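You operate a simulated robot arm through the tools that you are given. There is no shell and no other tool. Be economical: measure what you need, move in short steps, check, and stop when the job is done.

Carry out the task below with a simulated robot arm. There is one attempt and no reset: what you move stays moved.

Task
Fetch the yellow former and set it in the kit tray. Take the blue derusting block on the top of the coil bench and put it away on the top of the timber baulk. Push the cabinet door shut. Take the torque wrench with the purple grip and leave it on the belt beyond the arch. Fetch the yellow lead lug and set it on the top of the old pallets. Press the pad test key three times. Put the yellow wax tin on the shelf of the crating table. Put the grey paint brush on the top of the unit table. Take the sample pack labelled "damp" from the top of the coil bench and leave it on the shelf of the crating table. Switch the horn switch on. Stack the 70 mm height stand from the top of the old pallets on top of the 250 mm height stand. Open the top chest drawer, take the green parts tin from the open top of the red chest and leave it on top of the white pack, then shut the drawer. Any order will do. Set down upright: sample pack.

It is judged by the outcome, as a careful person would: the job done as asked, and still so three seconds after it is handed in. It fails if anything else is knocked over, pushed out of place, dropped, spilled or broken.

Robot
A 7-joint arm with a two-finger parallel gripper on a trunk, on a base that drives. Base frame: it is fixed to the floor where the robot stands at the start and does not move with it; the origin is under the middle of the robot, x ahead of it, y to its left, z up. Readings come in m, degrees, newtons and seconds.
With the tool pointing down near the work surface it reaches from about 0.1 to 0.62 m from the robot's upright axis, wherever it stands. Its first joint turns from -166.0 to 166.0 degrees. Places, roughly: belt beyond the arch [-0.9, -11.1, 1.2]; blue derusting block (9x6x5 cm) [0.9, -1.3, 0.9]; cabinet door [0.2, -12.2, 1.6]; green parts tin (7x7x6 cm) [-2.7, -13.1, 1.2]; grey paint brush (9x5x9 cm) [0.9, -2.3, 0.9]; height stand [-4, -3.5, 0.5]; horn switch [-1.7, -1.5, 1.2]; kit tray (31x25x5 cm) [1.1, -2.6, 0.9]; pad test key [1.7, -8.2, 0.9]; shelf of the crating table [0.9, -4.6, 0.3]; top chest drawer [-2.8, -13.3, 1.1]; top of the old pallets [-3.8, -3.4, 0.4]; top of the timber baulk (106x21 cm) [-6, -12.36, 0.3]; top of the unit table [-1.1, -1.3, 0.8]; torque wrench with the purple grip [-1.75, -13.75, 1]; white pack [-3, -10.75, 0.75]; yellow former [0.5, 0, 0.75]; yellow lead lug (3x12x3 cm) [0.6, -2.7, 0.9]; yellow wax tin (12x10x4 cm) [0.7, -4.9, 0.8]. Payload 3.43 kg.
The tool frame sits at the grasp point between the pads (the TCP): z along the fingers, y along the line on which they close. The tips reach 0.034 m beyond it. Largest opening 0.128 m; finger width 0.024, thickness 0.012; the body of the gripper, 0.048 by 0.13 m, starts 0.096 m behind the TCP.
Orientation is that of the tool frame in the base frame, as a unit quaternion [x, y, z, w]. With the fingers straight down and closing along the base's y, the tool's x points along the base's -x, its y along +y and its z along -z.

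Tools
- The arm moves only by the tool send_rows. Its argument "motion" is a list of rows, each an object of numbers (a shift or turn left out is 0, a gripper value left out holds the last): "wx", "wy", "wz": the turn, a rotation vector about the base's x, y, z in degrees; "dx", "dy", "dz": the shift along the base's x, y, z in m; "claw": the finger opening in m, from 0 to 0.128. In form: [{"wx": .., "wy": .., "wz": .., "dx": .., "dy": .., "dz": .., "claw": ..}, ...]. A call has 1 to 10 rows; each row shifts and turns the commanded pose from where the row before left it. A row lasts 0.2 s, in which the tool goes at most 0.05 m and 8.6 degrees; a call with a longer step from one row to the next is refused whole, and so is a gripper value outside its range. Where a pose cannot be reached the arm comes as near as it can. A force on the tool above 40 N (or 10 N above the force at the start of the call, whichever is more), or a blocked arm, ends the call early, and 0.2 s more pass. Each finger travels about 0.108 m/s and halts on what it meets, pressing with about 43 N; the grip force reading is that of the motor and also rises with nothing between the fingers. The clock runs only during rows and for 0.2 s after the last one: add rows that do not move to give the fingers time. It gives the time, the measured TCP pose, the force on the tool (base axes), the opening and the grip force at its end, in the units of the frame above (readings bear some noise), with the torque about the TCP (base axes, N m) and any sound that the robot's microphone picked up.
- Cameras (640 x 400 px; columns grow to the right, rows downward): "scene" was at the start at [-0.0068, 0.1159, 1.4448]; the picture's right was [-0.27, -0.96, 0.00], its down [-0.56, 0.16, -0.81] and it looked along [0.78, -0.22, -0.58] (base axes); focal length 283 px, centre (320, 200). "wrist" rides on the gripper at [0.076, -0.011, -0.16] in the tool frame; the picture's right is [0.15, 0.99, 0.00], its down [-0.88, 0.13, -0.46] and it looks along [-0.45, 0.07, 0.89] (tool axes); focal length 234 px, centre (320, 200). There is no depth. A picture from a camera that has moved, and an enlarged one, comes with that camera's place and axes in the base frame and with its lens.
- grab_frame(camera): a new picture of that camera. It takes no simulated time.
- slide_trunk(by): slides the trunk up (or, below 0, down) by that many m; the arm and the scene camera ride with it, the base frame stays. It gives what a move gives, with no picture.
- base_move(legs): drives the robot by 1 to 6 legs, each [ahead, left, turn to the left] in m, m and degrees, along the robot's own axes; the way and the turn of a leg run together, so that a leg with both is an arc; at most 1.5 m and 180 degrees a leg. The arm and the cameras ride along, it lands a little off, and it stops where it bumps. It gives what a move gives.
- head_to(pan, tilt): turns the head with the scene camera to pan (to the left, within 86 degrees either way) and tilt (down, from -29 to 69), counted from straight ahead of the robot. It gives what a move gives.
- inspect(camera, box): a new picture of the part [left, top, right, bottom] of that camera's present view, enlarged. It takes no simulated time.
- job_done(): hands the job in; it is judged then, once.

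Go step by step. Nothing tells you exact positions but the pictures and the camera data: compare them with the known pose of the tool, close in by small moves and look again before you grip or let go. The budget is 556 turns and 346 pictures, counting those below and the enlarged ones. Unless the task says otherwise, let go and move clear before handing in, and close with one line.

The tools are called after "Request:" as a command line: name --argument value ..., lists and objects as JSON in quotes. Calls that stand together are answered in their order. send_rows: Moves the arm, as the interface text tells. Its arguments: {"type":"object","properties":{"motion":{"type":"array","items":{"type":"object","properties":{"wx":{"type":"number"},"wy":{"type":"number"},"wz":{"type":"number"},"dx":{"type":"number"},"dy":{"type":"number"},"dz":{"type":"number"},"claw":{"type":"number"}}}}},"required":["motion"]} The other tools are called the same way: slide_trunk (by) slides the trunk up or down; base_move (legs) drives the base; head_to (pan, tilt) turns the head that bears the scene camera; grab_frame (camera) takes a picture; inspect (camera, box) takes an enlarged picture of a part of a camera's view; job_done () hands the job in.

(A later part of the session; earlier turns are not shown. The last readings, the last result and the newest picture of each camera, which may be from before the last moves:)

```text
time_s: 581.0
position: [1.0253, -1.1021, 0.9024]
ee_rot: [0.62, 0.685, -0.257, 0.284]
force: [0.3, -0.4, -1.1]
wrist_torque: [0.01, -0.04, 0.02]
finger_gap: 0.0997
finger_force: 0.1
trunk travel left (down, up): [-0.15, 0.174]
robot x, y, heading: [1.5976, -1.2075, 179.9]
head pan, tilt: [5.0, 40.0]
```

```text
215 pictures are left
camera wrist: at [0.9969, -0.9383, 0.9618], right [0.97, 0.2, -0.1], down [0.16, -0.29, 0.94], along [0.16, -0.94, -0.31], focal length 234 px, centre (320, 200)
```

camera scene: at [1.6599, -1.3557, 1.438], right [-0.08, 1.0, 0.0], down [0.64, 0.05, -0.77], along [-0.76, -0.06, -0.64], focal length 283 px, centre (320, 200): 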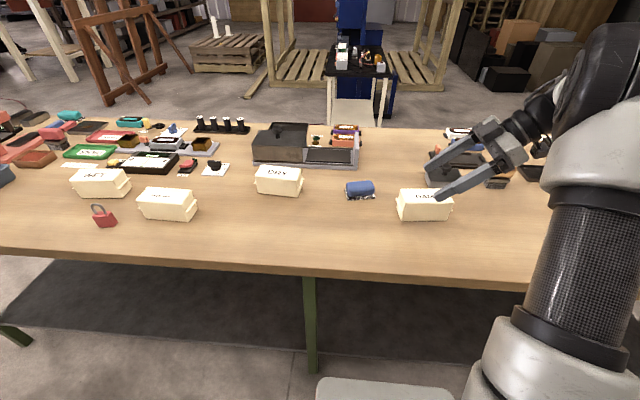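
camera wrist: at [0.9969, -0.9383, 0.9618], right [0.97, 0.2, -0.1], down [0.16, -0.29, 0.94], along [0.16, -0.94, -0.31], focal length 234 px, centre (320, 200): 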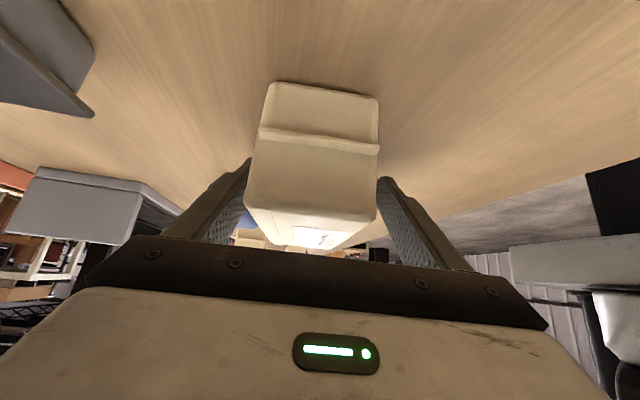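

Request:
send_rows --motion '[{"claw": 0.08}, {"claw": 0.06}, {"claw": 0.045}, {"claw": 0.04}, {}]'

Request:
inspect --camera "scene" --box '[340, 140, 500, 240]'

```text
time_s: 582.2
position: [1.0254, -1.1024, 0.9016]
ee_rot: [0.62, 0.685, -0.258, 0.283]
force: [-0.1, -1.0, -0.3]
wrist_torque: [-0.03, 0.14, 0.05]
finger_gap: 0.0679
finger_force: 43.6
trunk travel left (down, up): [-0.15, 0.174]
robot x, y, heading: [1.6008, -1.2077, 180.0]
head pan, tilt: [5.0, 40.0]
```

```text
4.00 times, centred on (420, 190) of scene
camera zoom: at [1.6013, -1.3556, 1.438], right [-0.09, 1.0, 0.0], down [0.64, 0.05, -0.77], along [-0.76, -0.07, -0.64], focal length 1133 px, centre (-80, 240)
```

zoom: 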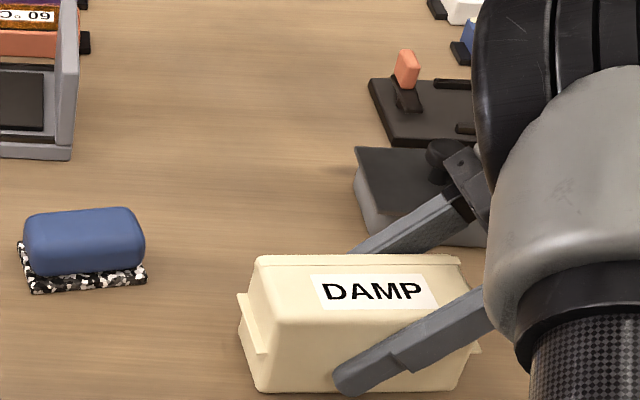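

Gripped at 68 mm. Lifting straight up and carrying it toward the shelf.

Request:
send_rows --motion '[{"dz": 0.02}, {"dz": 0.035}, {"dz": 0.04}, {"dz": 0.04}, {"dz": 0.035}, {"dx": 0.03}, {"dx": 0.03}]'

Request:
grab_frame --camera "scene"

```text
time_s: 583.8
position: [1.0847, -1.1032, 1.0729]
ee_rot: [0.619, 0.685, -0.257, 0.284]
force: [-0.4, -0.2, -4.7]
wrist_torque: [0.04, 0.0, 0.03]
finger_gap: 0.0681
finger_force: 43.2
trunk travel left (down, up): [-0.15, 0.174]
robot x, y, heading: [1.5951, -1.2085, 179.8]
head pan, tilt: [5.0, 40.0]
```

```text
213 pictures are left
camera scene: at [1.601, -1.3556, 1.438], right [-0.09, 1.0, 0.0], down [0.64, 0.05, -0.77], along [-0.76, -0.07, -0.64], focal length 283 px, centre (320, 200)
```

scene: 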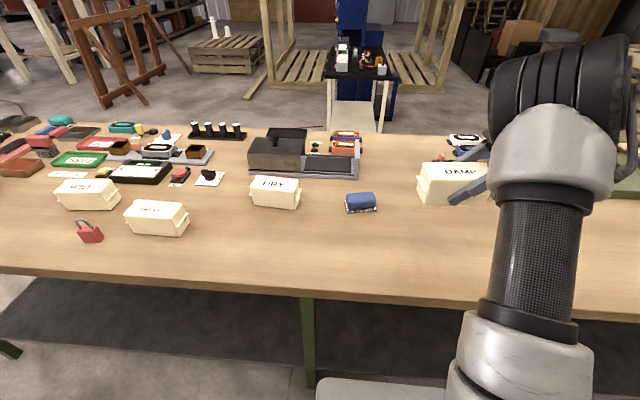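

Request:
base_move --legs '[[-0.3, 0, 0], [0, 1.1, 0], [0, 1.1, 0]]'

```text
time_s: 606.5
position: [1.363, -3.2658, 1.0726]
ee_rot: [0.629, 0.676, -0.262, 0.28]
force: [0.6, -0.1, -3.7]
wrist_torque: [0.02, 0.02, -0.02]
finger_gap: 0.0677
finger_force: 42.9
trunk travel left (down, up): [-0.15, 0.174]
robot x, y, heading: [1.8718, -3.3852, 178.4]
head pan, tilt: [5.0, 40.0]
```

Request:
base_move --legs '[[0.82, 0.03, 1.6], [0, 0, 90]]'

Request:
send_rows --motion '[{"wz": -8.5, "dy": 0.002}, {"wz": -8.5, "dy": 0.002}, {"wz": -8.5, "dy": 0.002}, {"wz": -8.5, "dy": 0.002}, {"wz": -8.5, "dy": 0.002}, {"wz": -8.5, "dy": 0.002}, {"wz": -8.5, "dy": 0.002}, {"wz": -8.5, "dy": 0.002}, {"wz": -8.5, "dy": 0.002}, {"wz": -8.5, "dy": 0.002}]'

Request:
head_to --pan 0 --tilt 50

Request:
grab_frame --camera "scene"

```text
time_s: 614.8
position: [0.9279, -3.9099, 1.0722]
ee_rot: [-0.033, 0.923, 0.013, 0.382]
force: [0.6, 0.1, -4.0]
wrist_torque: [0.0, 0.02, -0.01]
finger_gap: 0.0679
finger_force: 43.1
trunk travel left (down, up): [-0.15, 0.174]
robot x, y, heading: [1.0459, -3.3985, -91.5]
head pan, tilt: [5.0, 40.0]
```

```text
time_s: 617.0
position: [0.9273, -3.8909, 1.072]
ee_rot: [0.601, 0.702, -0.249, 0.29]
force: [0.3, -0.1, -4.5]
wrist_torque: [0.01, -0.01, -0.02]
finger_gap: 0.0679
finger_force: 42.8
trunk travel left (down, up): [-0.15, 0.174]
robot x, y, heading: [1.048, -3.399, -91.9]
head pan, tilt: [5.0, 40.0]
```

```text
time_s: 617.7
position: [0.9266, -3.8891, 1.0726]
ee_rot: [0.6, 0.702, -0.249, 0.291]
force: [-0.6, 0.1, -4.4]
wrist_torque: [0.02, 0.0, -0.02]
finger_gap: 0.0677
finger_force: 43.0
trunk travel left (down, up): [-0.15, 0.174]
robot x, y, heading: [1.047, -3.4006, -91.9]
head pan, tilt: [0.0, 50.0]
```

```text
212 pictures are left
camera scene: at [1.1866, -3.3917, 1.4239], right [-1.0, 0.03, 0.0], down [0.02, 0.77, -0.64], along [-0.02, -0.64, -0.77], focal length 283 px, centre (320, 200)
```

scene: 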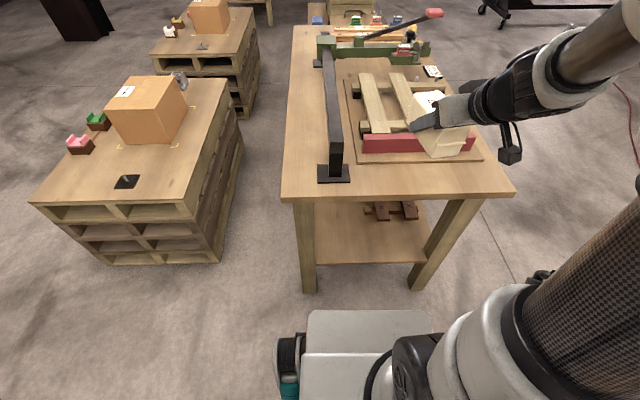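

Descending in this tight gap would risk the pack hitting the table edge, so I'll instead use the west side from the open aisle: lower the arm there and drive the pack in over the shelf (clear zone south of the boards, y≈−4.75).

Request:
send_rows --motion '[{"wz": -7, "dy": 0.01}, {"dy": 0.01}]'

Request:
base_move --legs '[[0, -1.4, 2], [0, 0, 90], [-0.15, -1.3, 0]]'

Request:
head_to --pan 0 --tilt 40

Request:
grab_frame --camera "scene"

Request:
grab_frame --camera "wrist"

```text
time_s: 618.3
position: [0.9275, -3.8691, 1.0726]
ee_rot: [0.641, 0.665, -0.266, 0.276]
force: [-0.4, 0.2, -3.5]
wrist_torque: [0.01, -0.03, -0.02]
finger_gap: 0.068
finger_force: 42.9
trunk travel left (down, up): [-0.15, 0.174]
robot x, y, heading: [1.0463, -3.3999, -91.9]
head pan, tilt: [0.0, 50.0]
```

```text
time_s: 648.5
position: [-0.0572, -4.798, 1.0714]
ee_rot: [-0.024, 0.924, 0.009, 0.382]
force: [-0.7, -0.3, -4.6]
wrist_torque: [0.03, 0.03, -0.01]
finger_gap: 0.0679
finger_force: 42.8
trunk travel left (down, up): [-0.15, 0.174]
robot x, y, heading: [-0.5272, -4.6867, -0.8]
head pan, tilt: [0.0, 50.0]
```

```text
time_s: 649.2
position: [-0.057, -4.7972, 1.0714]
ee_rot: [-0.024, 0.924, 0.009, 0.382]
force: [0.0, 0.7, -4.0]
wrist_torque: [-0.01, 0.05, 0.03]
finger_gap: 0.0679
finger_force: 43.5
trunk travel left (down, up): [-0.15, 0.174]
robot x, y, heading: [-0.53, -4.686, -0.8]
head pan, tilt: [0.0, 40.0]
```

```text
211 pictures are left
camera scene: at [-0.5334, -4.5456, 1.438], right [-0.01, -1.0, 0.0], down [-0.64, 0.01, -0.77], along [0.77, -0.01, -0.64], focal length 283 px, centre (320, 200)
```

scene: 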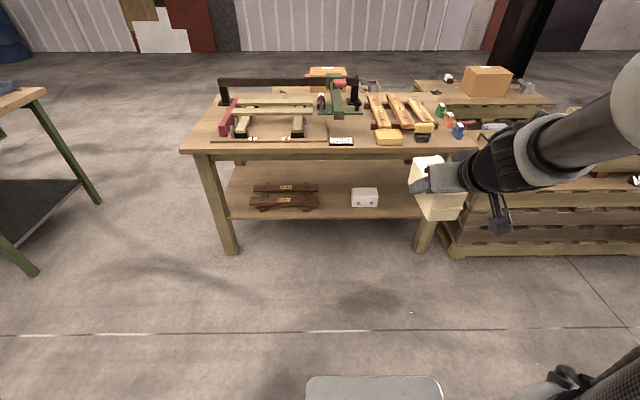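

```text
210 pictures are left
camera wrist: at [-0.2232, -4.818, 1.1318], right [-0.15, 0.98, -0.1], down [0.29, 0.15, 0.94], along [0.94, 0.12, -0.31], focal length 234 px, centre (320, 200)
```

wrist: 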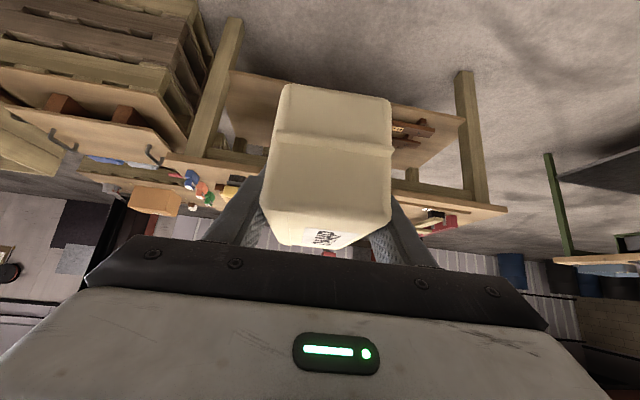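

Very clear: boards at y≈−4.13…−4.54 and a white box at y≈−4.76…−4.91 on the shelf; free space at y≈−5.06 and between boards and box. I'll strafe so the pack lines up with y≈−5.06 and lower it in the aisle.

Request:
base_move --legs '[[0, -0.27, 0.8]]'

Request:
slide_trunk --by -0.14

Request:
send_rows --motion '[{"dz": -0.045, "dx": 0.005}, {"dz": -0.045, "dx": 0.005}, {"dz": -0.045, "dx": 0.01}, {"dz": -0.045, "dx": 0.01}, {"dz": -0.045, "dx": 0.01}, {"dz": -0.045, "dx": 0.01}, {"dz": -0.045, "dx": 0.01}, {"dz": -0.045, "dx": 0.01}, {"dz": -0.045, "dx": 0.01}, {"dz": -0.045, "dx": 0.01}]'

Request:
grab_frame --camera "scene"

Request:
grab_frame --camera "wrist"

```text
time_s: 652.4
position: [-0.0579, -5.0612, 1.0719]
ee_rot: [-0.032, 0.924, 0.013, 0.381]
force: [0.3, 0.9, -4.4]
wrist_torque: [-0.02, 0.02, -0.01]
finger_gap: 0.0676
finger_force: 43.3
trunk travel left (down, up): [-0.15, 0.174]
robot x, y, heading: [-0.5317, -4.9573, 0.2]
head pan, tilt: [0.0, 40.0]
```

```text
time_s: 654.0
position: [-0.0575, -5.0608, 0.9322]
ee_rot: [-0.032, 0.924, 0.012, 0.382]
force: [0.5, 0.2, -4.2]
wrist_torque: [-0.03, 0.05, 0.02]
finger_gap: 0.0678
finger_force: 42.7
trunk travel left (down, up): [-0.01, 0.314]
robot x, y, heading: [-0.5297, -4.9566, -0.1]
head pan, tilt: [0.0, 40.0]
```

```text
time_s: 656.2
position: [0.0341, -5.0607, 0.4815]
ee_rot: [-0.033, 0.923, 0.013, 0.382]
force: [0.5, 0.3, -4.3]
wrist_torque: [0.0, 0.03, -0.02]
finger_gap: 0.0675
finger_force: 43.2
trunk travel left (down, up): [-0.01, 0.314]
robot x, y, heading: [-0.5301, -4.9569, 0.2]
head pan, tilt: [0.0, 40.0]
```

```text
209 pictures are left
camera scene: at [-0.5376, -4.8164, 1.2981], right [0.0, -1.0, 0.0], down [-0.64, 0.0, -0.77], along [0.77, 0.0, -0.64], focal length 283 px, centre (320, 200)
```

scene: 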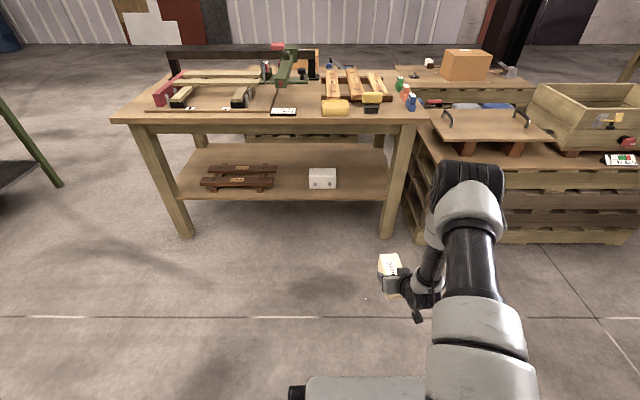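

```text
208 pictures are left
camera wrist: at [-0.1319, -5.0838, 0.541], right [-0.17, 0.98, -0.1], down [0.29, 0.15, 0.94], along [0.94, 0.13, -0.31], focal length 234 px, centre (320, 200)
```

wrist: 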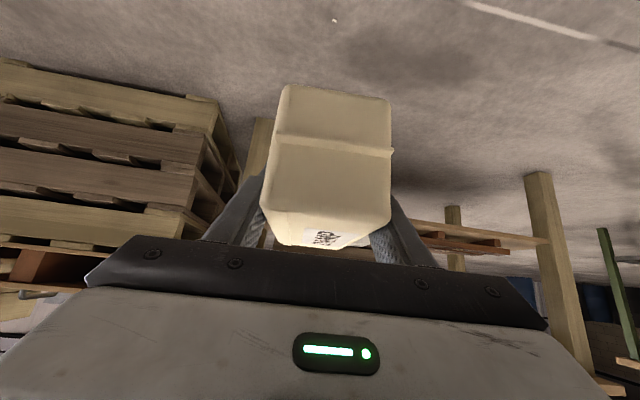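

Request:
send_rows --motion '[{"dx": 0.03, "dz": -0.02}, {"dx": 0.03, "dz": -0.02}, {"dx": 0.03, "dz": -0.01}, {}]'

Request:
base_move --legs '[[0.4, 0, 0]]'

Request:
grab_frame --camera "scene"

Request:
grab_frame --camera "wrist"

```text
time_s: 657.2
position: [0.1226, -5.0613, 0.4299]
ee_rot: [-0.031, 0.924, 0.012, 0.382]
force: [-0.1, -0.6, -3.7]
wrist_torque: [0.03, 0.02, 0.02]
finger_gap: 0.0679
finger_force: 42.5
trunk travel left (down, up): [-0.01, 0.314]
robot x, y, heading: [-0.5296, -4.9551, 0.1]
head pan, tilt: [0.0, 40.0]
```

```text
time_s: 659.7
position: [0.5223, -5.0644, 0.4303]
ee_rot: [-0.029, 0.924, 0.011, 0.382]
force: [-0.6, 0.6, -4.9]
wrist_torque: [0.01, 0.0, -0.01]
finger_gap: 0.0678
finger_force: 43.1
trunk travel left (down, up): [-0.01, 0.314]
robot x, y, heading: [-0.1318, -4.955, -0.1]
head pan, tilt: [0.0, 40.0]
```

```text
207 pictures are left
camera scene: at [-0.1367, -4.8166, 1.298], right [0.0, -1.0, 0.0], down [-0.64, 0.0, -0.77], along [0.77, 0.0, -0.64], focal length 283 px, centre (320, 200)
```

scene: 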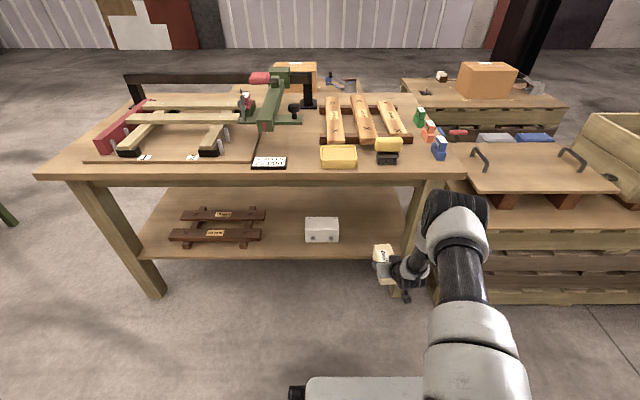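

```text
206 pictures are left
camera wrist: at [0.3564, -5.0872, 0.4901], right [-0.17, 0.98, -0.1], down [0.29, 0.15, 0.94], along [0.94, 0.13, -0.31], focal length 234 px, centre (320, 200)
```

wrist: 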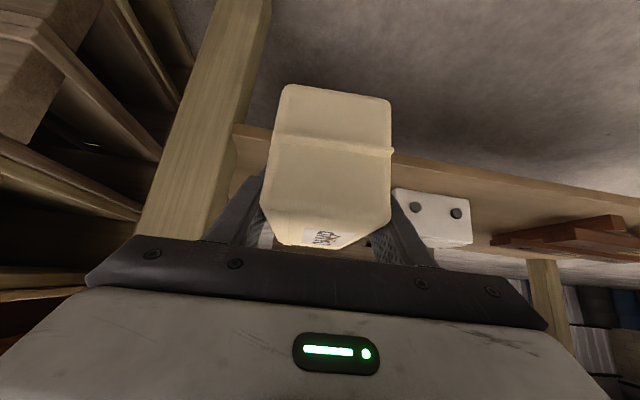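

Request:
send_rows --motion '[{"dy": 0.022}, {}]'

Request:
base_move --legs '[[0.13, 0, 0]]'

Request:
grab_frame --camera "wrist"

Request:
grab_frame --camera "scene"

```text
time_s: 660.3
position: [0.521, -5.043, 0.4309]
ee_rot: [-0.029, 0.924, 0.011, 0.382]
force: [0.2, -1.1, -3.4]
wrist_torque: [-0.01, 0.02, 0.01]
finger_gap: 0.0679
finger_force: 43.4
trunk travel left (down, up): [-0.01, 0.314]
robot x, y, heading: [-0.1291, -4.9568, -0.3]
head pan, tilt: [0.0, 40.0]
```

```text
time_s: 661.6
position: [0.6546, -5.0447, 0.4307]
ee_rot: [-0.029, 0.924, 0.011, 0.382]
force: [0.3, 1.8, -4.0]
wrist_torque: [-0.03, 0.02, -0.01]
finger_gap: 0.068
finger_force: 43.4
trunk travel left (down, up): [-0.01, 0.314]
robot x, y, heading: [0.002, -4.9565, -0.3]
head pan, tilt: [0.0, 40.0]
```

```text
205 pictures are left
camera wrist: at [0.4874, -5.0673, 0.4906], right [-0.16, 0.98, -0.1], down [0.29, 0.15, 0.94], along [0.94, 0.12, -0.31], focal length 234 px, centre (320, 200)
```

wrist: 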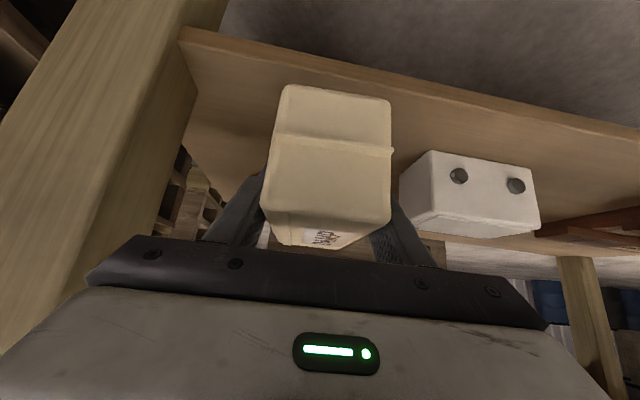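

```text
204 pictures are left
camera scene: at [-0.0048, -4.8172, 1.298], right [-0.01, -1.0, 0.0], down [-0.64, 0.0, -0.77], along [0.77, 0.0, -0.64], focal length 283 px, centre (320, 200)
```

scene: 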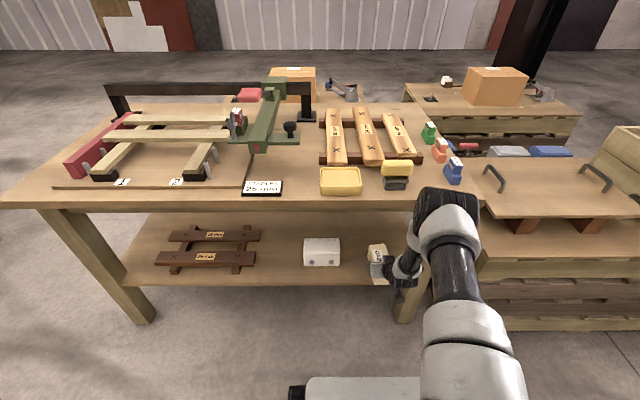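

Request:
base_move --legs '[[0.1, 0, 0]]'

Request:
send_rows --motion '[{"dz": -0.02}, {"dz": -0.02}, {"dz": -0.01}, {}]'

Request:
grab_frame --camera "wrist"

Request:
grab_frame --camera "scene"

```text
time_s: 662.8
position: [0.7517, -5.0458, 0.4305]
ee_rot: [-0.028, 0.924, 0.01, 0.382]
force: [-0.6, 0.0, -5.1]
wrist_torque: [0.01, 0.02, 0.04]
finger_gap: 0.0676
finger_force: 43.2
trunk travel left (down, up): [-0.01, 0.314]
robot x, y, heading: [0.0982, -4.9562, -0.4]
head pan, tilt: [0.0, 40.0]
```

```text
time_s: 663.8
position: [0.7512, -5.0452, 0.3819]
ee_rot: [-0.029, 0.924, 0.012, 0.382]
force: [-0.3, -0.4, -4.9]
wrist_torque: [0.04, 0.0, 0.03]
finger_gap: 0.0678
finger_force: 42.8
trunk travel left (down, up): [-0.01, 0.314]
robot x, y, heading: [0.0984, -4.9572, -0.3]
head pan, tilt: [0.0, 40.0]
```

```text
203 pictures are left
camera wrist: at [0.5864, -5.0675, 0.4413], right [-0.16, 0.98, -0.1], down [0.29, 0.15, 0.94], along [0.94, 0.12, -0.31], focal length 234 px, centre (320, 200)
```

wrist: 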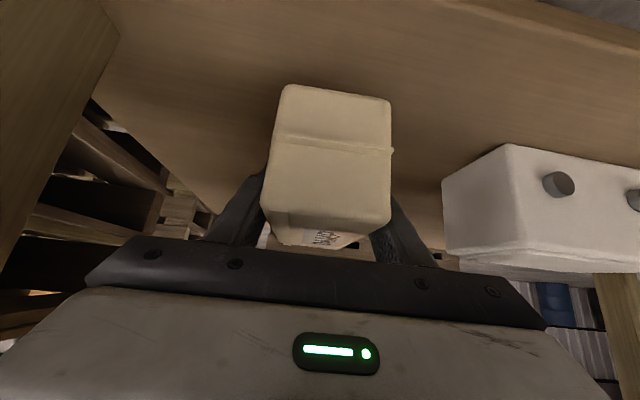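

```text
202 pictures are left
camera scene: at [0.0943, -4.8177, 1.298], right [-0.01, -1.0, 0.0], down [-0.64, 0.0, -0.77], along [0.77, 0.0, -0.64], focal length 283 px, centre (320, 200)
```

scene: 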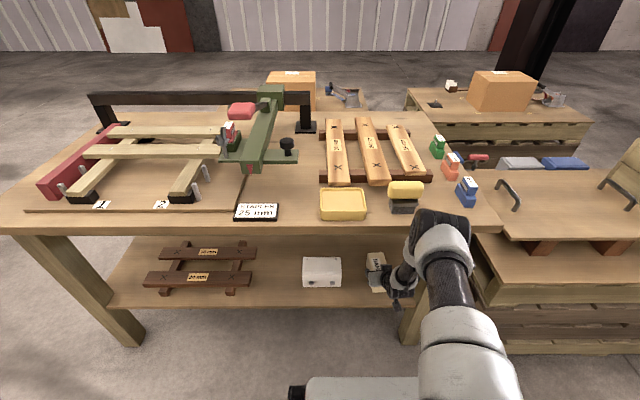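

Request:
send_rows --motion '[{"dz": -0.005}, {"dz": -0.004}, {"dz": -0.004}, {}]'

```text
time_s: 664.8
position: [0.7506, -5.046, 0.3669]
ee_rot: [-0.028, 0.924, 0.011, 0.381]
force: [-0.4, -0.1, -4.7]
wrist_torque: [0.01, 0.03, -0.01]
finger_gap: 0.0678
finger_force: 42.8
trunk travel left (down, up): [-0.01, 0.314]
robot x, y, heading: [0.098, -4.9573, -0.4]
head pan, tilt: [0.0, 40.0]
```

Request:
send_rows --motion '[{"dz": -0.003}, {"dz": -0.003}, {"dz": -0.003}, {}]'

```text
time_s: 665.8
position: [0.7541, -5.0455, 0.3636]
ee_rot: [-0.027, 0.923, 0.01, 0.384]
force: [-9.4, -0.6, 27.7]
wrist_torque: [0.72, 1.6, 0.24]
finger_gap: 0.0678
finger_force: 43.3
trunk travel left (down, up): [-0.01, 0.314]
robot x, y, heading: [0.1008, -4.9601, -0.5]
head pan, tilt: [0.0, 40.0]
```

Contact. Releasing, then backing out along the tool axis.

Request:
send_rows --motion '[{"dz": 0.001, "claw": 0.075}, {"claw": 0.095}, {}, {"dx": -0.01, "dz": 0.01}, {"dx": -0.02, "dz": 0.015}, {"dx": -0.03, "dz": 0.015}]'

Request:
grab_frame --camera "wrist"

```text
time_s: 667.2
position: [0.6919, -5.0459, 0.4005]
ee_rot: [-0.028, 0.924, 0.011, 0.381]
force: [-0.5, -0.8, 0.2]
wrist_torque: [0.01, -0.01, 0.01]
finger_gap: 0.0949
finger_force: 0.2
trunk travel left (down, up): [-0.01, 0.314]
robot x, y, heading: [0.0991, -4.9568, -0.4]
head pan, tilt: [0.0, 40.0]
```

```text
201 pictures are left
camera wrist: at [0.5263, -5.0689, 0.4607], right [-0.16, 0.98, -0.1], down [0.29, 0.15, 0.94], along [0.94, 0.12, -0.31], focal length 234 px, centre (320, 200)
```

wrist: 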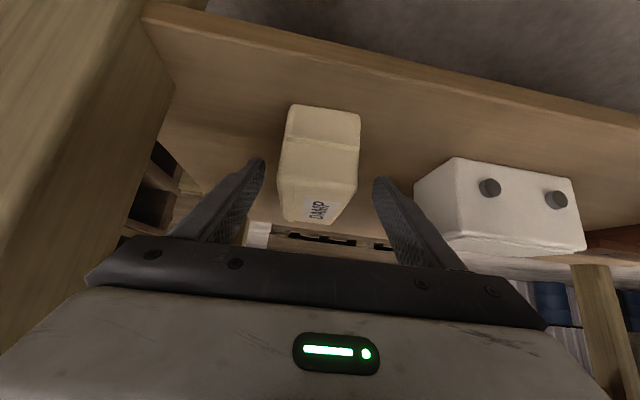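

The DAMP pack stands upright on the shelf. Backing the base out, then raising for the wax tin.

Request:
base_move --legs '[[-0.5, 0, 0.4]]'

Request:
send_rows --motion '[{"dz": 0.045, "dx": -0.01}, {"dz": 0.045, "dx": -0.01}, {"dz": 0.045, "dx": -0.01}, {"dz": 0.045, "dx": -0.01}, {"dz": 0.045, "dx": -0.01}, {"dz": 0.045, "dx": -0.01}, {"dz": 0.045}, {"dz": 0.045}, {"dz": 0.045}, {"dz": 0.045}]'

Request:
slide_trunk --by 0.14

Request:
grab_frame --camera "scene"

```text
time_s: 670.1
position: [0.2066, -5.0389, 0.4]
ee_rot: [-0.036, 0.924, 0.015, 0.381]
force: [-0.1, 0.1, -0.7]
wrist_torque: [0.01, 0.0, 0.0]
finger_gap: 0.0951
finger_force: 0.0
trunk travel left (down, up): [-0.01, 0.314]
robot x, y, heading: [-0.3897, -4.9622, 0.8]
head pan, tilt: [0.0, 40.0]
```

```text
time_s: 672.3
position: [0.147, -5.038, 0.8522]
ee_rot: [-0.037, 0.924, 0.014, 0.381]
force: [0.1, -0.9, -0.9]
wrist_torque: [0.02, -0.02, 0.01]
finger_gap: 0.0949
finger_force: 0.1
trunk travel left (down, up): [-0.01, 0.314]
robot x, y, heading: [-0.3861, -4.9576, 0.4]
head pan, tilt: [0.0, 40.0]
```

```text
time_s: 673.9
position: [0.1474, -5.0371, 0.9935]
ee_rot: [-0.036, 0.924, 0.015, 0.381]
force: [0.3, -0.1, -0.2]
wrist_torque: [0.02, 0.0, 0.02]
finger_gap: 0.0952
finger_force: 0.0
trunk travel left (down, up): [-0.15, 0.174]
robot x, y, heading: [-0.3888, -4.9566, 0.7]
head pan, tilt: [0.0, 40.0]
```

```text
200 pictures are left
camera scene: at [-0.3957, -4.8194, 1.4379], right [0.01, -1.0, 0.0], down [-0.64, -0.01, -0.77], along [0.77, 0.01, -0.64], focal length 283 px, centre (320, 200)
```

scene: 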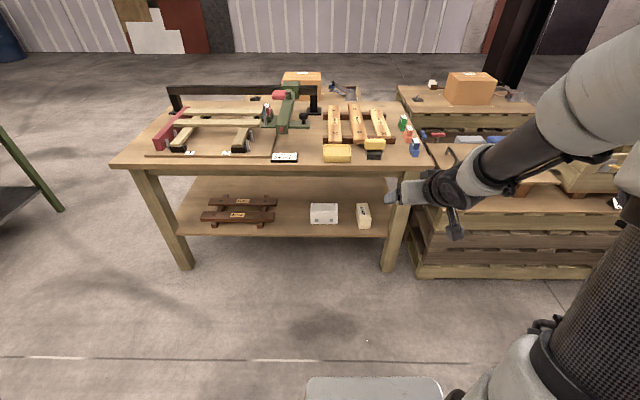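

Request:
send_rows --motion '[{"wz": -8.5, "dz": 0.01, "dy": 0.01}, {"wz": -8.5, "dz": 0.01, "dy": 0.01}, {"wz": -8.5, "dz": 0.01, "dy": 0.01}, {"wz": -8.5, "dz": 0.01, "dy": 0.01}, {"wz": -8.5, "dz": 0.01, "dy": 0.01}, {"wz": -8.5, "dz": 0.01, "dy": 0.01}, {"wz": -8.5, "dz": 0.01, "dy": 0.01}, {"wz": -8.5, "dz": 0.01, "dy": 0.01}, {"wz": -8.5, "dy": 0.01}, {"wz": -8.5, "dy": 0.01}]'

Request:
base_move --legs '[[0.4, 0, -0.7]]'

Request:
grab_frame --camera "wrist"

Request:
grab_frame --camera "scene"

```text
time_s: 676.1
position: [0.148, -4.9375, 1.0721]
ee_rot: [0.598, 0.704, -0.248, 0.291]
force: [0.3, 0.2, -0.2]
wrist_torque: [0.0, -0.04, 0.03]
finger_gap: 0.0949
finger_force: 0.1
trunk travel left (down, up): [-0.15, 0.174]
robot x, y, heading: [-0.3891, -4.9621, 0.6]
head pan, tilt: [0.0, 40.0]
```

```text
time_s: 678.6
position: [0.5503, -4.9445, 1.0721]
ee_rot: [0.604, 0.7, -0.25, 0.288]
force: [-0.5, 0.2, 0.1]
wrist_torque: [-0.02, -0.04, 0.01]
finger_gap: 0.095
finger_force: 0.1
trunk travel left (down, up): [-0.15, 0.174]
robot x, y, heading: [0.0146, -4.9565, 0.1]
head pan, tilt: [0.0, 40.0]
```

```text
199 pictures are left
camera wrist: at [0.5142, -4.7824, 1.1323], right [0.96, 0.25, -0.1], down [0.17, -0.28, 0.94], along [0.21, -0.93, -0.31], focal length 234 px, centre (320, 200)
```

wrist: 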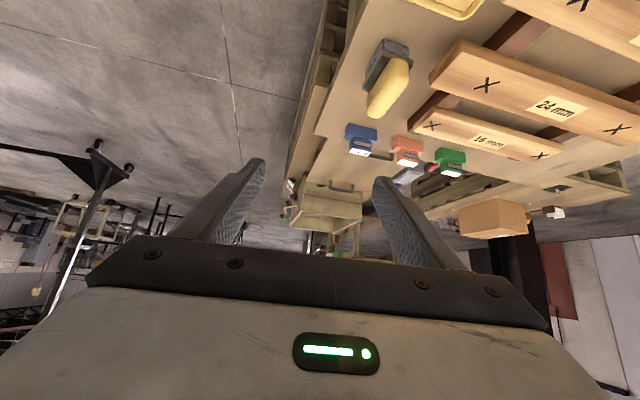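

```text
198 pictures are left
camera scene: at [0.0093, -4.8179, 1.438], right [0.0, -1.0, 0.0], down [-0.64, 0.0, -0.77], along [0.77, 0.0, -0.64], focal length 283 px, centre (320, 200)
```

scene: 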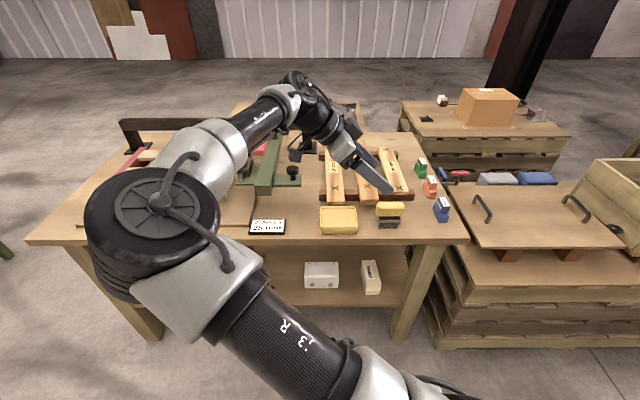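

Request:
inspect --camera "scene" --box '[290, 180, 420, 250]'

```text
4.92 times, centred on (355, 215) of scene
camera zoom: at [0.0093, -4.8179, 1.438], right [0.0, -1.0, 0.0], down [-0.64, 0.0, -0.77], along [0.77, 0.0, -0.64], focal length 1394 px, centre (148, 126)
```

zoom: 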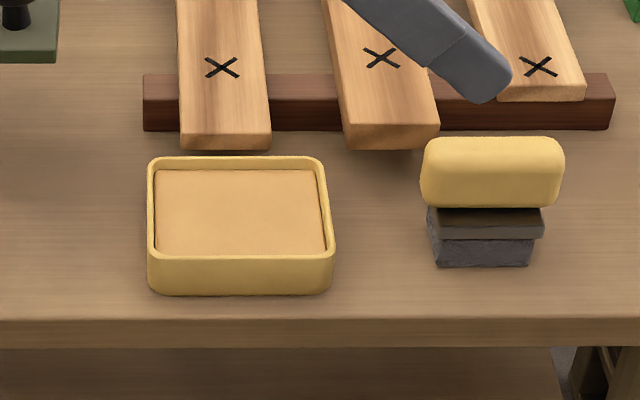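

Tin ≈ centre (0.688, −4.879), 12 cm along y, 10 cm along x, rim z≈0.80. I'll move closer, open wide, align yaw and hover.

Request:
base_move --legs '[[0.12, 0, 0]]'

Request:
send_rows --motion '[{"wz": -8.2, "dy": 0.03, "claw": 0.126}, {"dy": 0.035, "dx": 0.005}, {"dz": -0.03, "dx": 0.01}, {"dz": -0.03}, {"dz": -0.03}, {}]'

Request:
grab_frame --camera "wrist"

Request:
inspect --camera "scene" --box '[270, 170, 430, 280]'

```text
time_s: 679.9
position: [0.6688, -4.9462, 1.0729]
ee_rot: [0.604, 0.699, -0.25, 0.289]
force: [0.7, 0.3, -0.5]
wrist_torque: [0.02, -0.02, 0.01]
finger_gap: 0.0951
finger_force: 0.1
trunk travel left (down, up): [-0.15, 0.174]
robot x, y, heading: [0.1281, -4.9537, -0.2]
head pan, tilt: [0.0, 40.0]
```

```text
time_s: 681.3
position: [0.6831, -4.8837, 0.9822]
ee_rot: [0.652, 0.655, -0.27, 0.27]
force: [-0.2, -0.5, 0.9]
wrist_torque: [-0.01, -0.02, -0.03]
finger_gap: 0.1261
finger_force: 0.0
trunk travel left (down, up): [-0.15, 0.174]
robot x, y, heading: [0.1319, -4.9585, -0.6]
head pan, tilt: [0.0, 40.0]
```

```text
196 pictures are left
camera wrist: at [0.6709, -4.7173, 1.043], right [0.99, 0.11, -0.1], down [0.13, -0.3, 0.94], along [0.07, -0.95, -0.31], focal length 234 px, centre (320, 200)
```

wrist: 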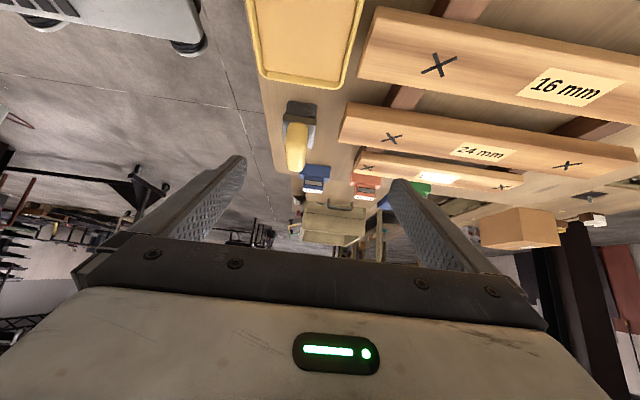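

```text
3.64 times, centred on (350, 225) of scene
camera zoom: at [0.1278, -4.8186, 1.438], right [-0.01, -1.0, 0.0], down [-0.64, 0.0, -0.77], along [0.77, -0.01, -0.64], focal length 1030 px, centre (211, 109)
```

zoom: 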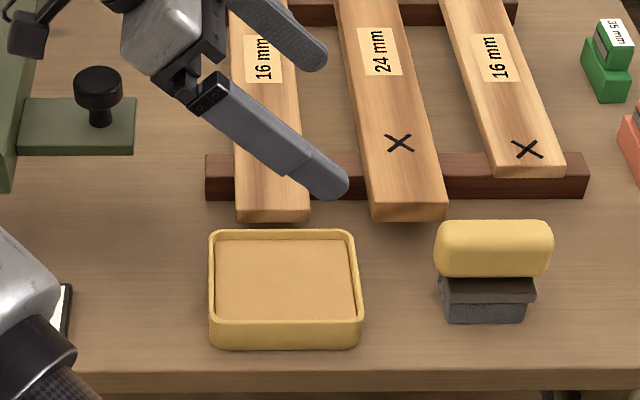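

The boards behind the tin leave too little room for a finger there. I'll instead grasp across its length (≈0.11–0.12 m, opening 0.128) with the tool tilted forward, so I rotate back.

Request:
send_rows --motion '[{"wz": 8.5, "dz": 0.02}, {"wz": 8.5, "dz": 0.02}, {"wz": 8.5, "dz": 0.02}, {"wz": 8.5}, {"wz": 8.5}, {"wz": 8.5}, {"wz": 8.5}, {"wz": 8.5}, {"wz": 8.5}, {"wz": 8.5}]'

Request:
send_rows --motion '[{"wz": 5.0, "dx": -0.02, "claw": 0.128}, {"dx": -0.03}, {"dz": -0.03}, {}]'

Request:
grab_frame --camera "wrist"

Request:
grab_frame --camera "scene"

```text
time_s: 683.5
position: [0.6835, -4.8819, 1.0435]
ee_rot: [0.038, 0.923, -0.017, 0.382]
force: [0.9, -0.5, 0.3]
wrist_torque: [-0.01, 0.0, -0.07]
finger_gap: 0.1258
finger_force: 0.2
trunk travel left (down, up): [-0.15, 0.174]
robot x, y, heading: [0.1331, -4.9581, -0.5]
head pan, tilt: [0.0, 40.0]
```

```text
time_s: 684.5
position: [0.6338, -4.8809, 1.0126]
ee_rot: [-0.002, 0.924, 0.0, 0.381]
force: [-0.3, 0.3, -0.3]
wrist_torque: [-0.01, 0.0, 0.01]
finger_gap: 0.1279
finger_force: 0.1
trunk travel left (down, up): [-0.15, 0.174]
robot x, y, heading: [0.1342, -4.9557, -0.5]
head pan, tilt: [0.0, 40.0]
```

```text
194 pictures are left
camera wrist: at [0.4672, -4.893, 1.0713], right [-0.11, 0.99, -0.1], down [0.3, 0.13, 0.94], along [0.95, 0.07, -0.31], focal length 234 px, centre (320, 200)
```

wrist: 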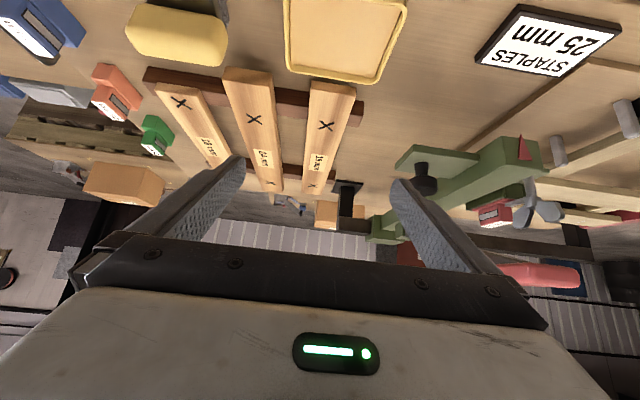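

```text
193 pictures are left
camera scene: at [0.1279, -4.8186, 1.438], right [-0.01, -1.0, 0.0], down [-0.64, 0.0, -0.77], along [0.77, -0.01, -0.64], focal length 283 px, centre (320, 200)
```

scene: 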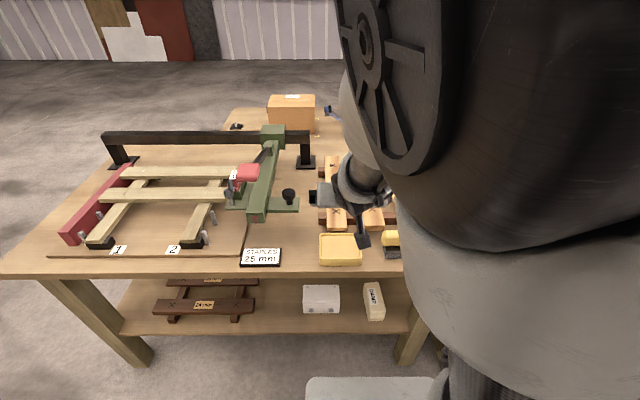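

Tin's far rim spans y −4.938…−4.8185 (0.12 m). Clearance will be ~4 mm a side; I'll descend part-way and measure again.

Request:
send_rows --motion '[{"wz": 1.5, "dy": 0.003, "dz": -0.03}, {"dz": -0.04}, {"dz": -0.03}, {}]'

Request:
grab_frame --camera "wrist"

```text
time_s: 685.5
position: [0.633, -4.8776, 0.9114]
ee_rot: [-0.014, 0.924, 0.006, 0.382]
force: [1.1, 1.1, 0.2]
wrist_torque: [0.01, 0.03, 0.03]
finger_gap: 0.1281
finger_force: 0.1
trunk travel left (down, up): [-0.15, 0.174]
robot x, y, heading: [0.1307, -4.9552, -0.5]
head pan, tilt: [0.0, 40.0]
```

```text
192 pictures are left
camera wrist: at [0.4673, -4.8948, 0.9714], right [-0.13, 0.99, -0.1], down [0.3, 0.14, 0.94], along [0.95, 0.09, -0.31], focal length 234 px, centre (320, 200)
```

wrist: 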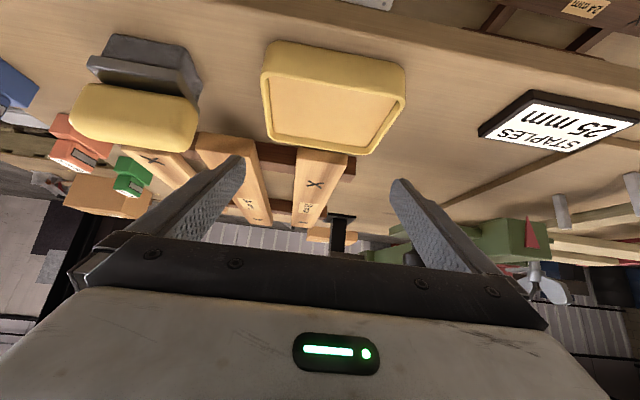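

Request:
inspect --camera "wrist" --box '[220, 20, 440, 180]'

```text
2.50 times, centred on (330, 100) of wrist
camera zoom: at [0.4673, -4.8948, 0.9714], right [-0.13, 0.99, -0.1], down [0.3, 0.14, 0.94], along [0.95, 0.09, -0.31], focal length 585 px, centre (295, 450)
```

zoom: 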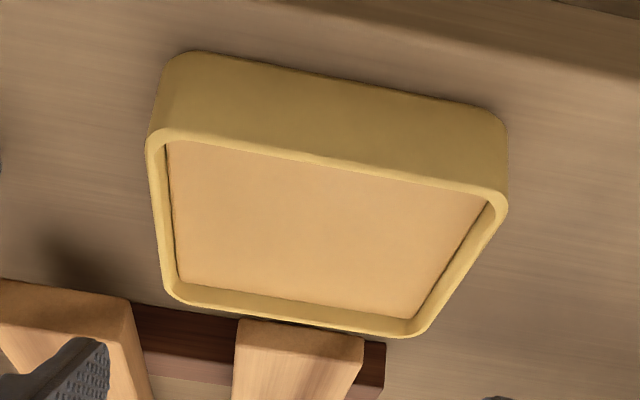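

Request:
send_rows --motion '[{"dx": 0.029, "dy": -0.001, "dz": -0.02}, {"dz": -0.02}, {}]'

Request:
grab_frame --camera "wrist"

```text
time_s: 686.3
position: [0.6625, -4.8796, 0.8724]
ee_rot: [-0.013, 0.924, 0.004, 0.383]
force: [0.1, -0.4, 0.2]
wrist_torque: [-0.01, 0.01, 0.0]
finger_gap: 0.1282
finger_force: 0.0
trunk travel left (down, up): [-0.15, 0.174]
robot x, y, heading: [0.1318, -4.9603, -0.3]
head pan, tilt: [0.0, 40.0]
```

```text
190 pictures are left
camera wrist: at [0.4966, -4.8967, 0.9318], right [-0.13, 0.99, -0.1], down [0.3, 0.14, 0.94], along [0.95, 0.09, -0.31], focal length 234 px, centre (320, 200)
```

wrist: 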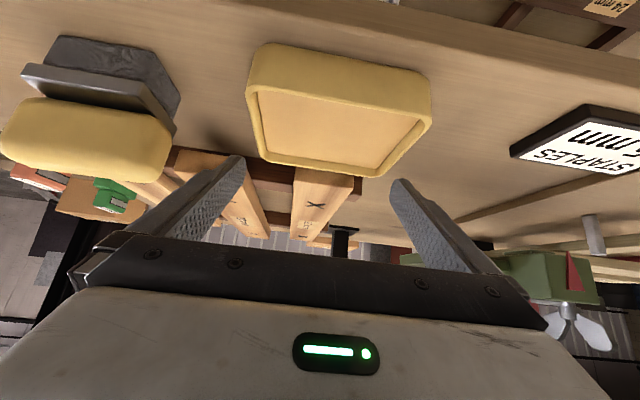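

Request:
send_rows --motion '[{"dy": 0.002, "dz": -0.015}, {"dz": -0.012}, {}]'

Request:
grab_frame --camera "wrist"

```text
time_s: 687.1
position: [0.6632, -4.8778, 0.8456]
ee_rot: [-0.013, 0.924, 0.005, 0.382]
force: [0.5, 0.1, 0.3]
wrist_torque: [0.03, -0.04, 0.0]
finger_gap: 0.1279
finger_force: 0.0
trunk travel left (down, up): [-0.15, 0.174]
robot x, y, heading: [0.1327, -4.9576, -0.5]
head pan, tilt: [0.0, 40.0]
```

```text
189 pictures are left
camera wrist: at [0.4967, -4.8939, 0.9054], right [-0.13, 0.99, -0.1], down [0.3, 0.14, 0.94], along [0.95, 0.09, -0.31], focal length 234 px, centre (320, 200)
```

wrist: 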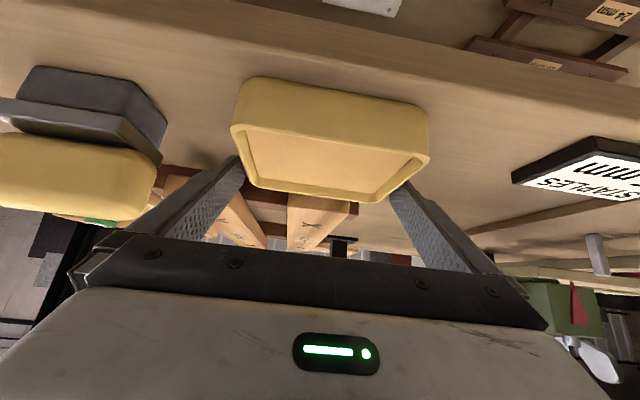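

No contact so far; continuing down and closing.

Request:
send_rows --motion '[{"dz": -0.01}, {"dz": -0.009}, {}]'

Request:
grab_frame --camera "wrist"

```text
time_s: 687.8
position: [0.6623, -4.8773, 0.8324]
ee_rot: [-0.013, 0.922, 0.005, 0.387]
force: [-19.7, 0.6, 28.8]
wrist_torque: [-1.54, 0.19, -1.0]
finger_gap: 0.1268
finger_force: 0.1
trunk travel left (down, up): [-0.15, 0.174]
robot x, y, heading: [0.1325, -4.9618, -0.6]
head pan, tilt: [0.0, 40.0]
stopped in row 3: the force on the tool passed its limit at 44 N (the readings are from after the stop); the commanded pose is now the measured one
```

```text
188 pictures are left
camera wrist: at [0.4954, -4.8945, 0.8904], right [-0.13, 0.99, -0.1], down [0.29, 0.14, 0.95], along [0.95, 0.09, -0.3], focal length 234 px, centre (320, 200)
```

wrist: 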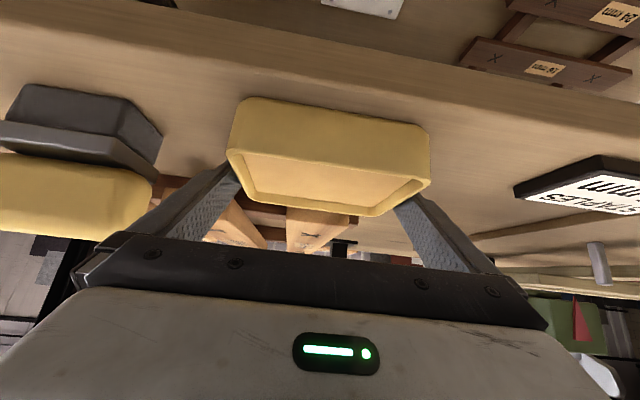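

Likely the left tip touched the table. Rising 4 mm and closing gently.

Request:
send_rows --motion '[{"dz": 0.004}, {}, {"claw": 0.122}, {"claw": 0.115}, {"claw": 0.105}, {}]'

Request:
grab_frame --camera "wrist"

Request:
grab_frame --camera "scene"

```text
time_s: 689.2
position: [0.6642, -4.8772, 0.8335]
ee_rot: [-0.014, 0.923, 0.006, 0.384]
force: [1.0, -0.6, -0.2]
wrist_torque: [-0.09, -0.17, 0.04]
finger_gap: 0.1159
finger_force: 42.9
trunk travel left (down, up): [-0.15, 0.174]
robot x, y, heading: [0.1331, -4.9557, -0.4]
head pan, tilt: [0.0, 40.0]
```

```text
187 pictures are left
camera wrist: at [0.4978, -4.8943, 0.8917], right [-0.13, 0.99, -0.1], down [0.29, 0.14, 0.95], along [0.95, 0.09, -0.31], focal length 234 px, centre (320, 200)
```

wrist: 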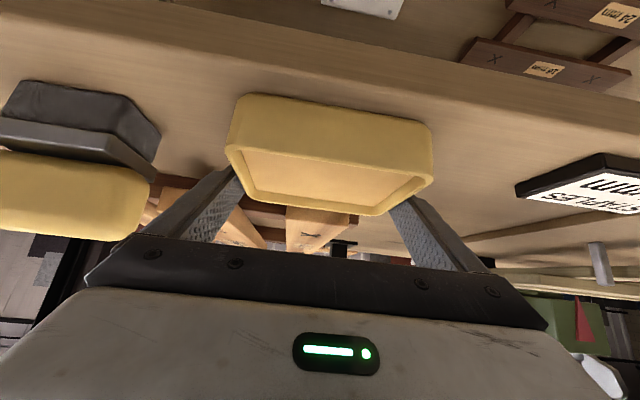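

```text
186 pictures are left
camera scene: at [0.1276, -4.8186, 1.438], right [-0.01, -1.0, 0.0], down [-0.64, 0.0, -0.77], along [0.77, -0.01, -0.64], focal length 283 px, centre (320, 200)
```

scene: 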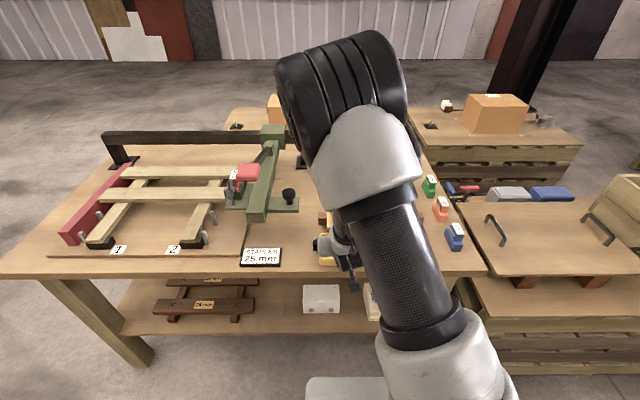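

Gripped at 116 mm. Lifting a little and checking.

Request:
send_rows --motion '[{"dz": 0.01}, {"dz": 0.02}, {"dz": 0.03}, {"dz": 0.03}, {}]'

Request:
grab_frame --camera "wrist"

```text
time_s: 690.4
position: [0.6661, -4.877, 0.9236]
ee_rot: [-0.013, 0.923, 0.005, 0.385]
force: [0.0, -0.7, -5.2]
wrist_torque: [-0.03, -0.06, -0.03]
finger_gap: 0.1159
finger_force: 42.7
trunk travel left (down, up): [-0.15, 0.174]
robot x, y, heading: [0.1348, -4.9618, -0.3]
head pan, tilt: [0.0, 40.0]
```

```text
185 pictures are left
camera wrist: at [0.4986, -4.8946, 0.9818], right [-0.13, 0.99, -0.1], down [0.29, 0.14, 0.95], along [0.95, 0.09, -0.31], focal length 234 px, centre (320, 200)
```

wrist: 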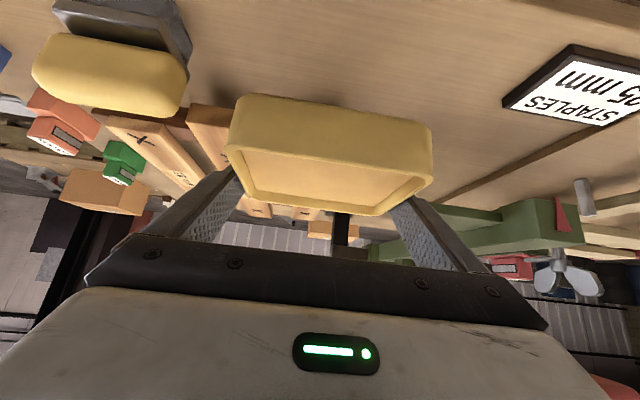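

Tin held level. Backing into the aisle, lining up with the gap between boards and white box (y≈−4.655).

Request:
send_rows --motion '[{"dz": 0.03}, {"dz": 0.03}, {"dz": 0.02}]'

Request:
base_move --legs '[[-0.6, 0, 0.3], [0, 0.22, 0]]'

Request:
slide_trunk --by -0.14

Request:
grab_frame --camera "scene"

```text
time_s: 691.2
position: [0.6666, -4.8773, 1.0029]
ee_rot: [-0.014, 0.922, 0.006, 0.386]
force: [-0.3, -0.2, -6.2]
wrist_torque: [0.04, -0.1, -0.01]
finger_gap: 0.1156
finger_force: 43.7
trunk travel left (down, up): [-0.15, 0.174]
robot x, y, heading: [0.1356, -4.959, -0.6]
head pan, tilt: [0.0, 40.0]
```

```text
time_s: 696.9
position: [0.0672, -4.6487, 1.0033]
ee_rot: [-0.016, 0.923, 0.007, 0.385]
force: [0.1, -1.2, -5.1]
wrist_torque: [0.0, -0.1, -0.05]
finger_gap: 0.1157
finger_force: 42.9
trunk travel left (down, up): [-0.15, 0.174]
robot x, y, heading: [-0.4678, -4.7325, -0.3]
head pan, tilt: [0.0, 40.0]
```

```text
time_s: 698.6
position: [0.0663, -4.6495, 0.8638]
ee_rot: [-0.016, 0.923, 0.007, 0.385]
force: [0.0, 0.3, -5.0]
wrist_torque: [0.04, -0.11, -0.01]
finger_gap: 0.1157
finger_force: 42.9
trunk travel left (down, up): [-0.01, 0.314]
robot x, y, heading: [-0.4651, -4.7326, -0.3]
head pan, tilt: [0.0, 40.0]
```

```text
184 pictures are left
camera scene: at [-0.4723, -4.5931, 1.2981], right [0.0, -1.0, 0.0], down [-0.64, 0.0, -0.77], along [0.77, 0.0, -0.64], focal length 283 px, centre (320, 200)
```

scene: 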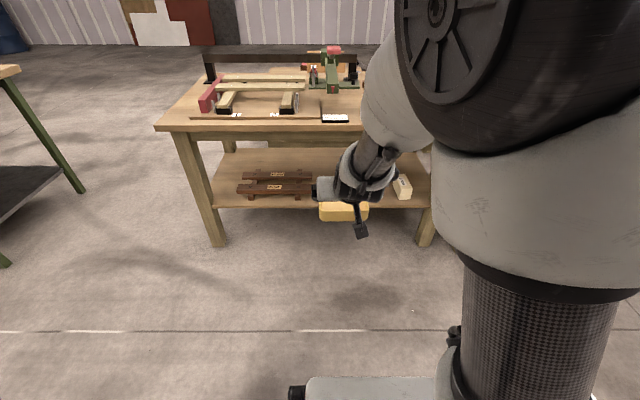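

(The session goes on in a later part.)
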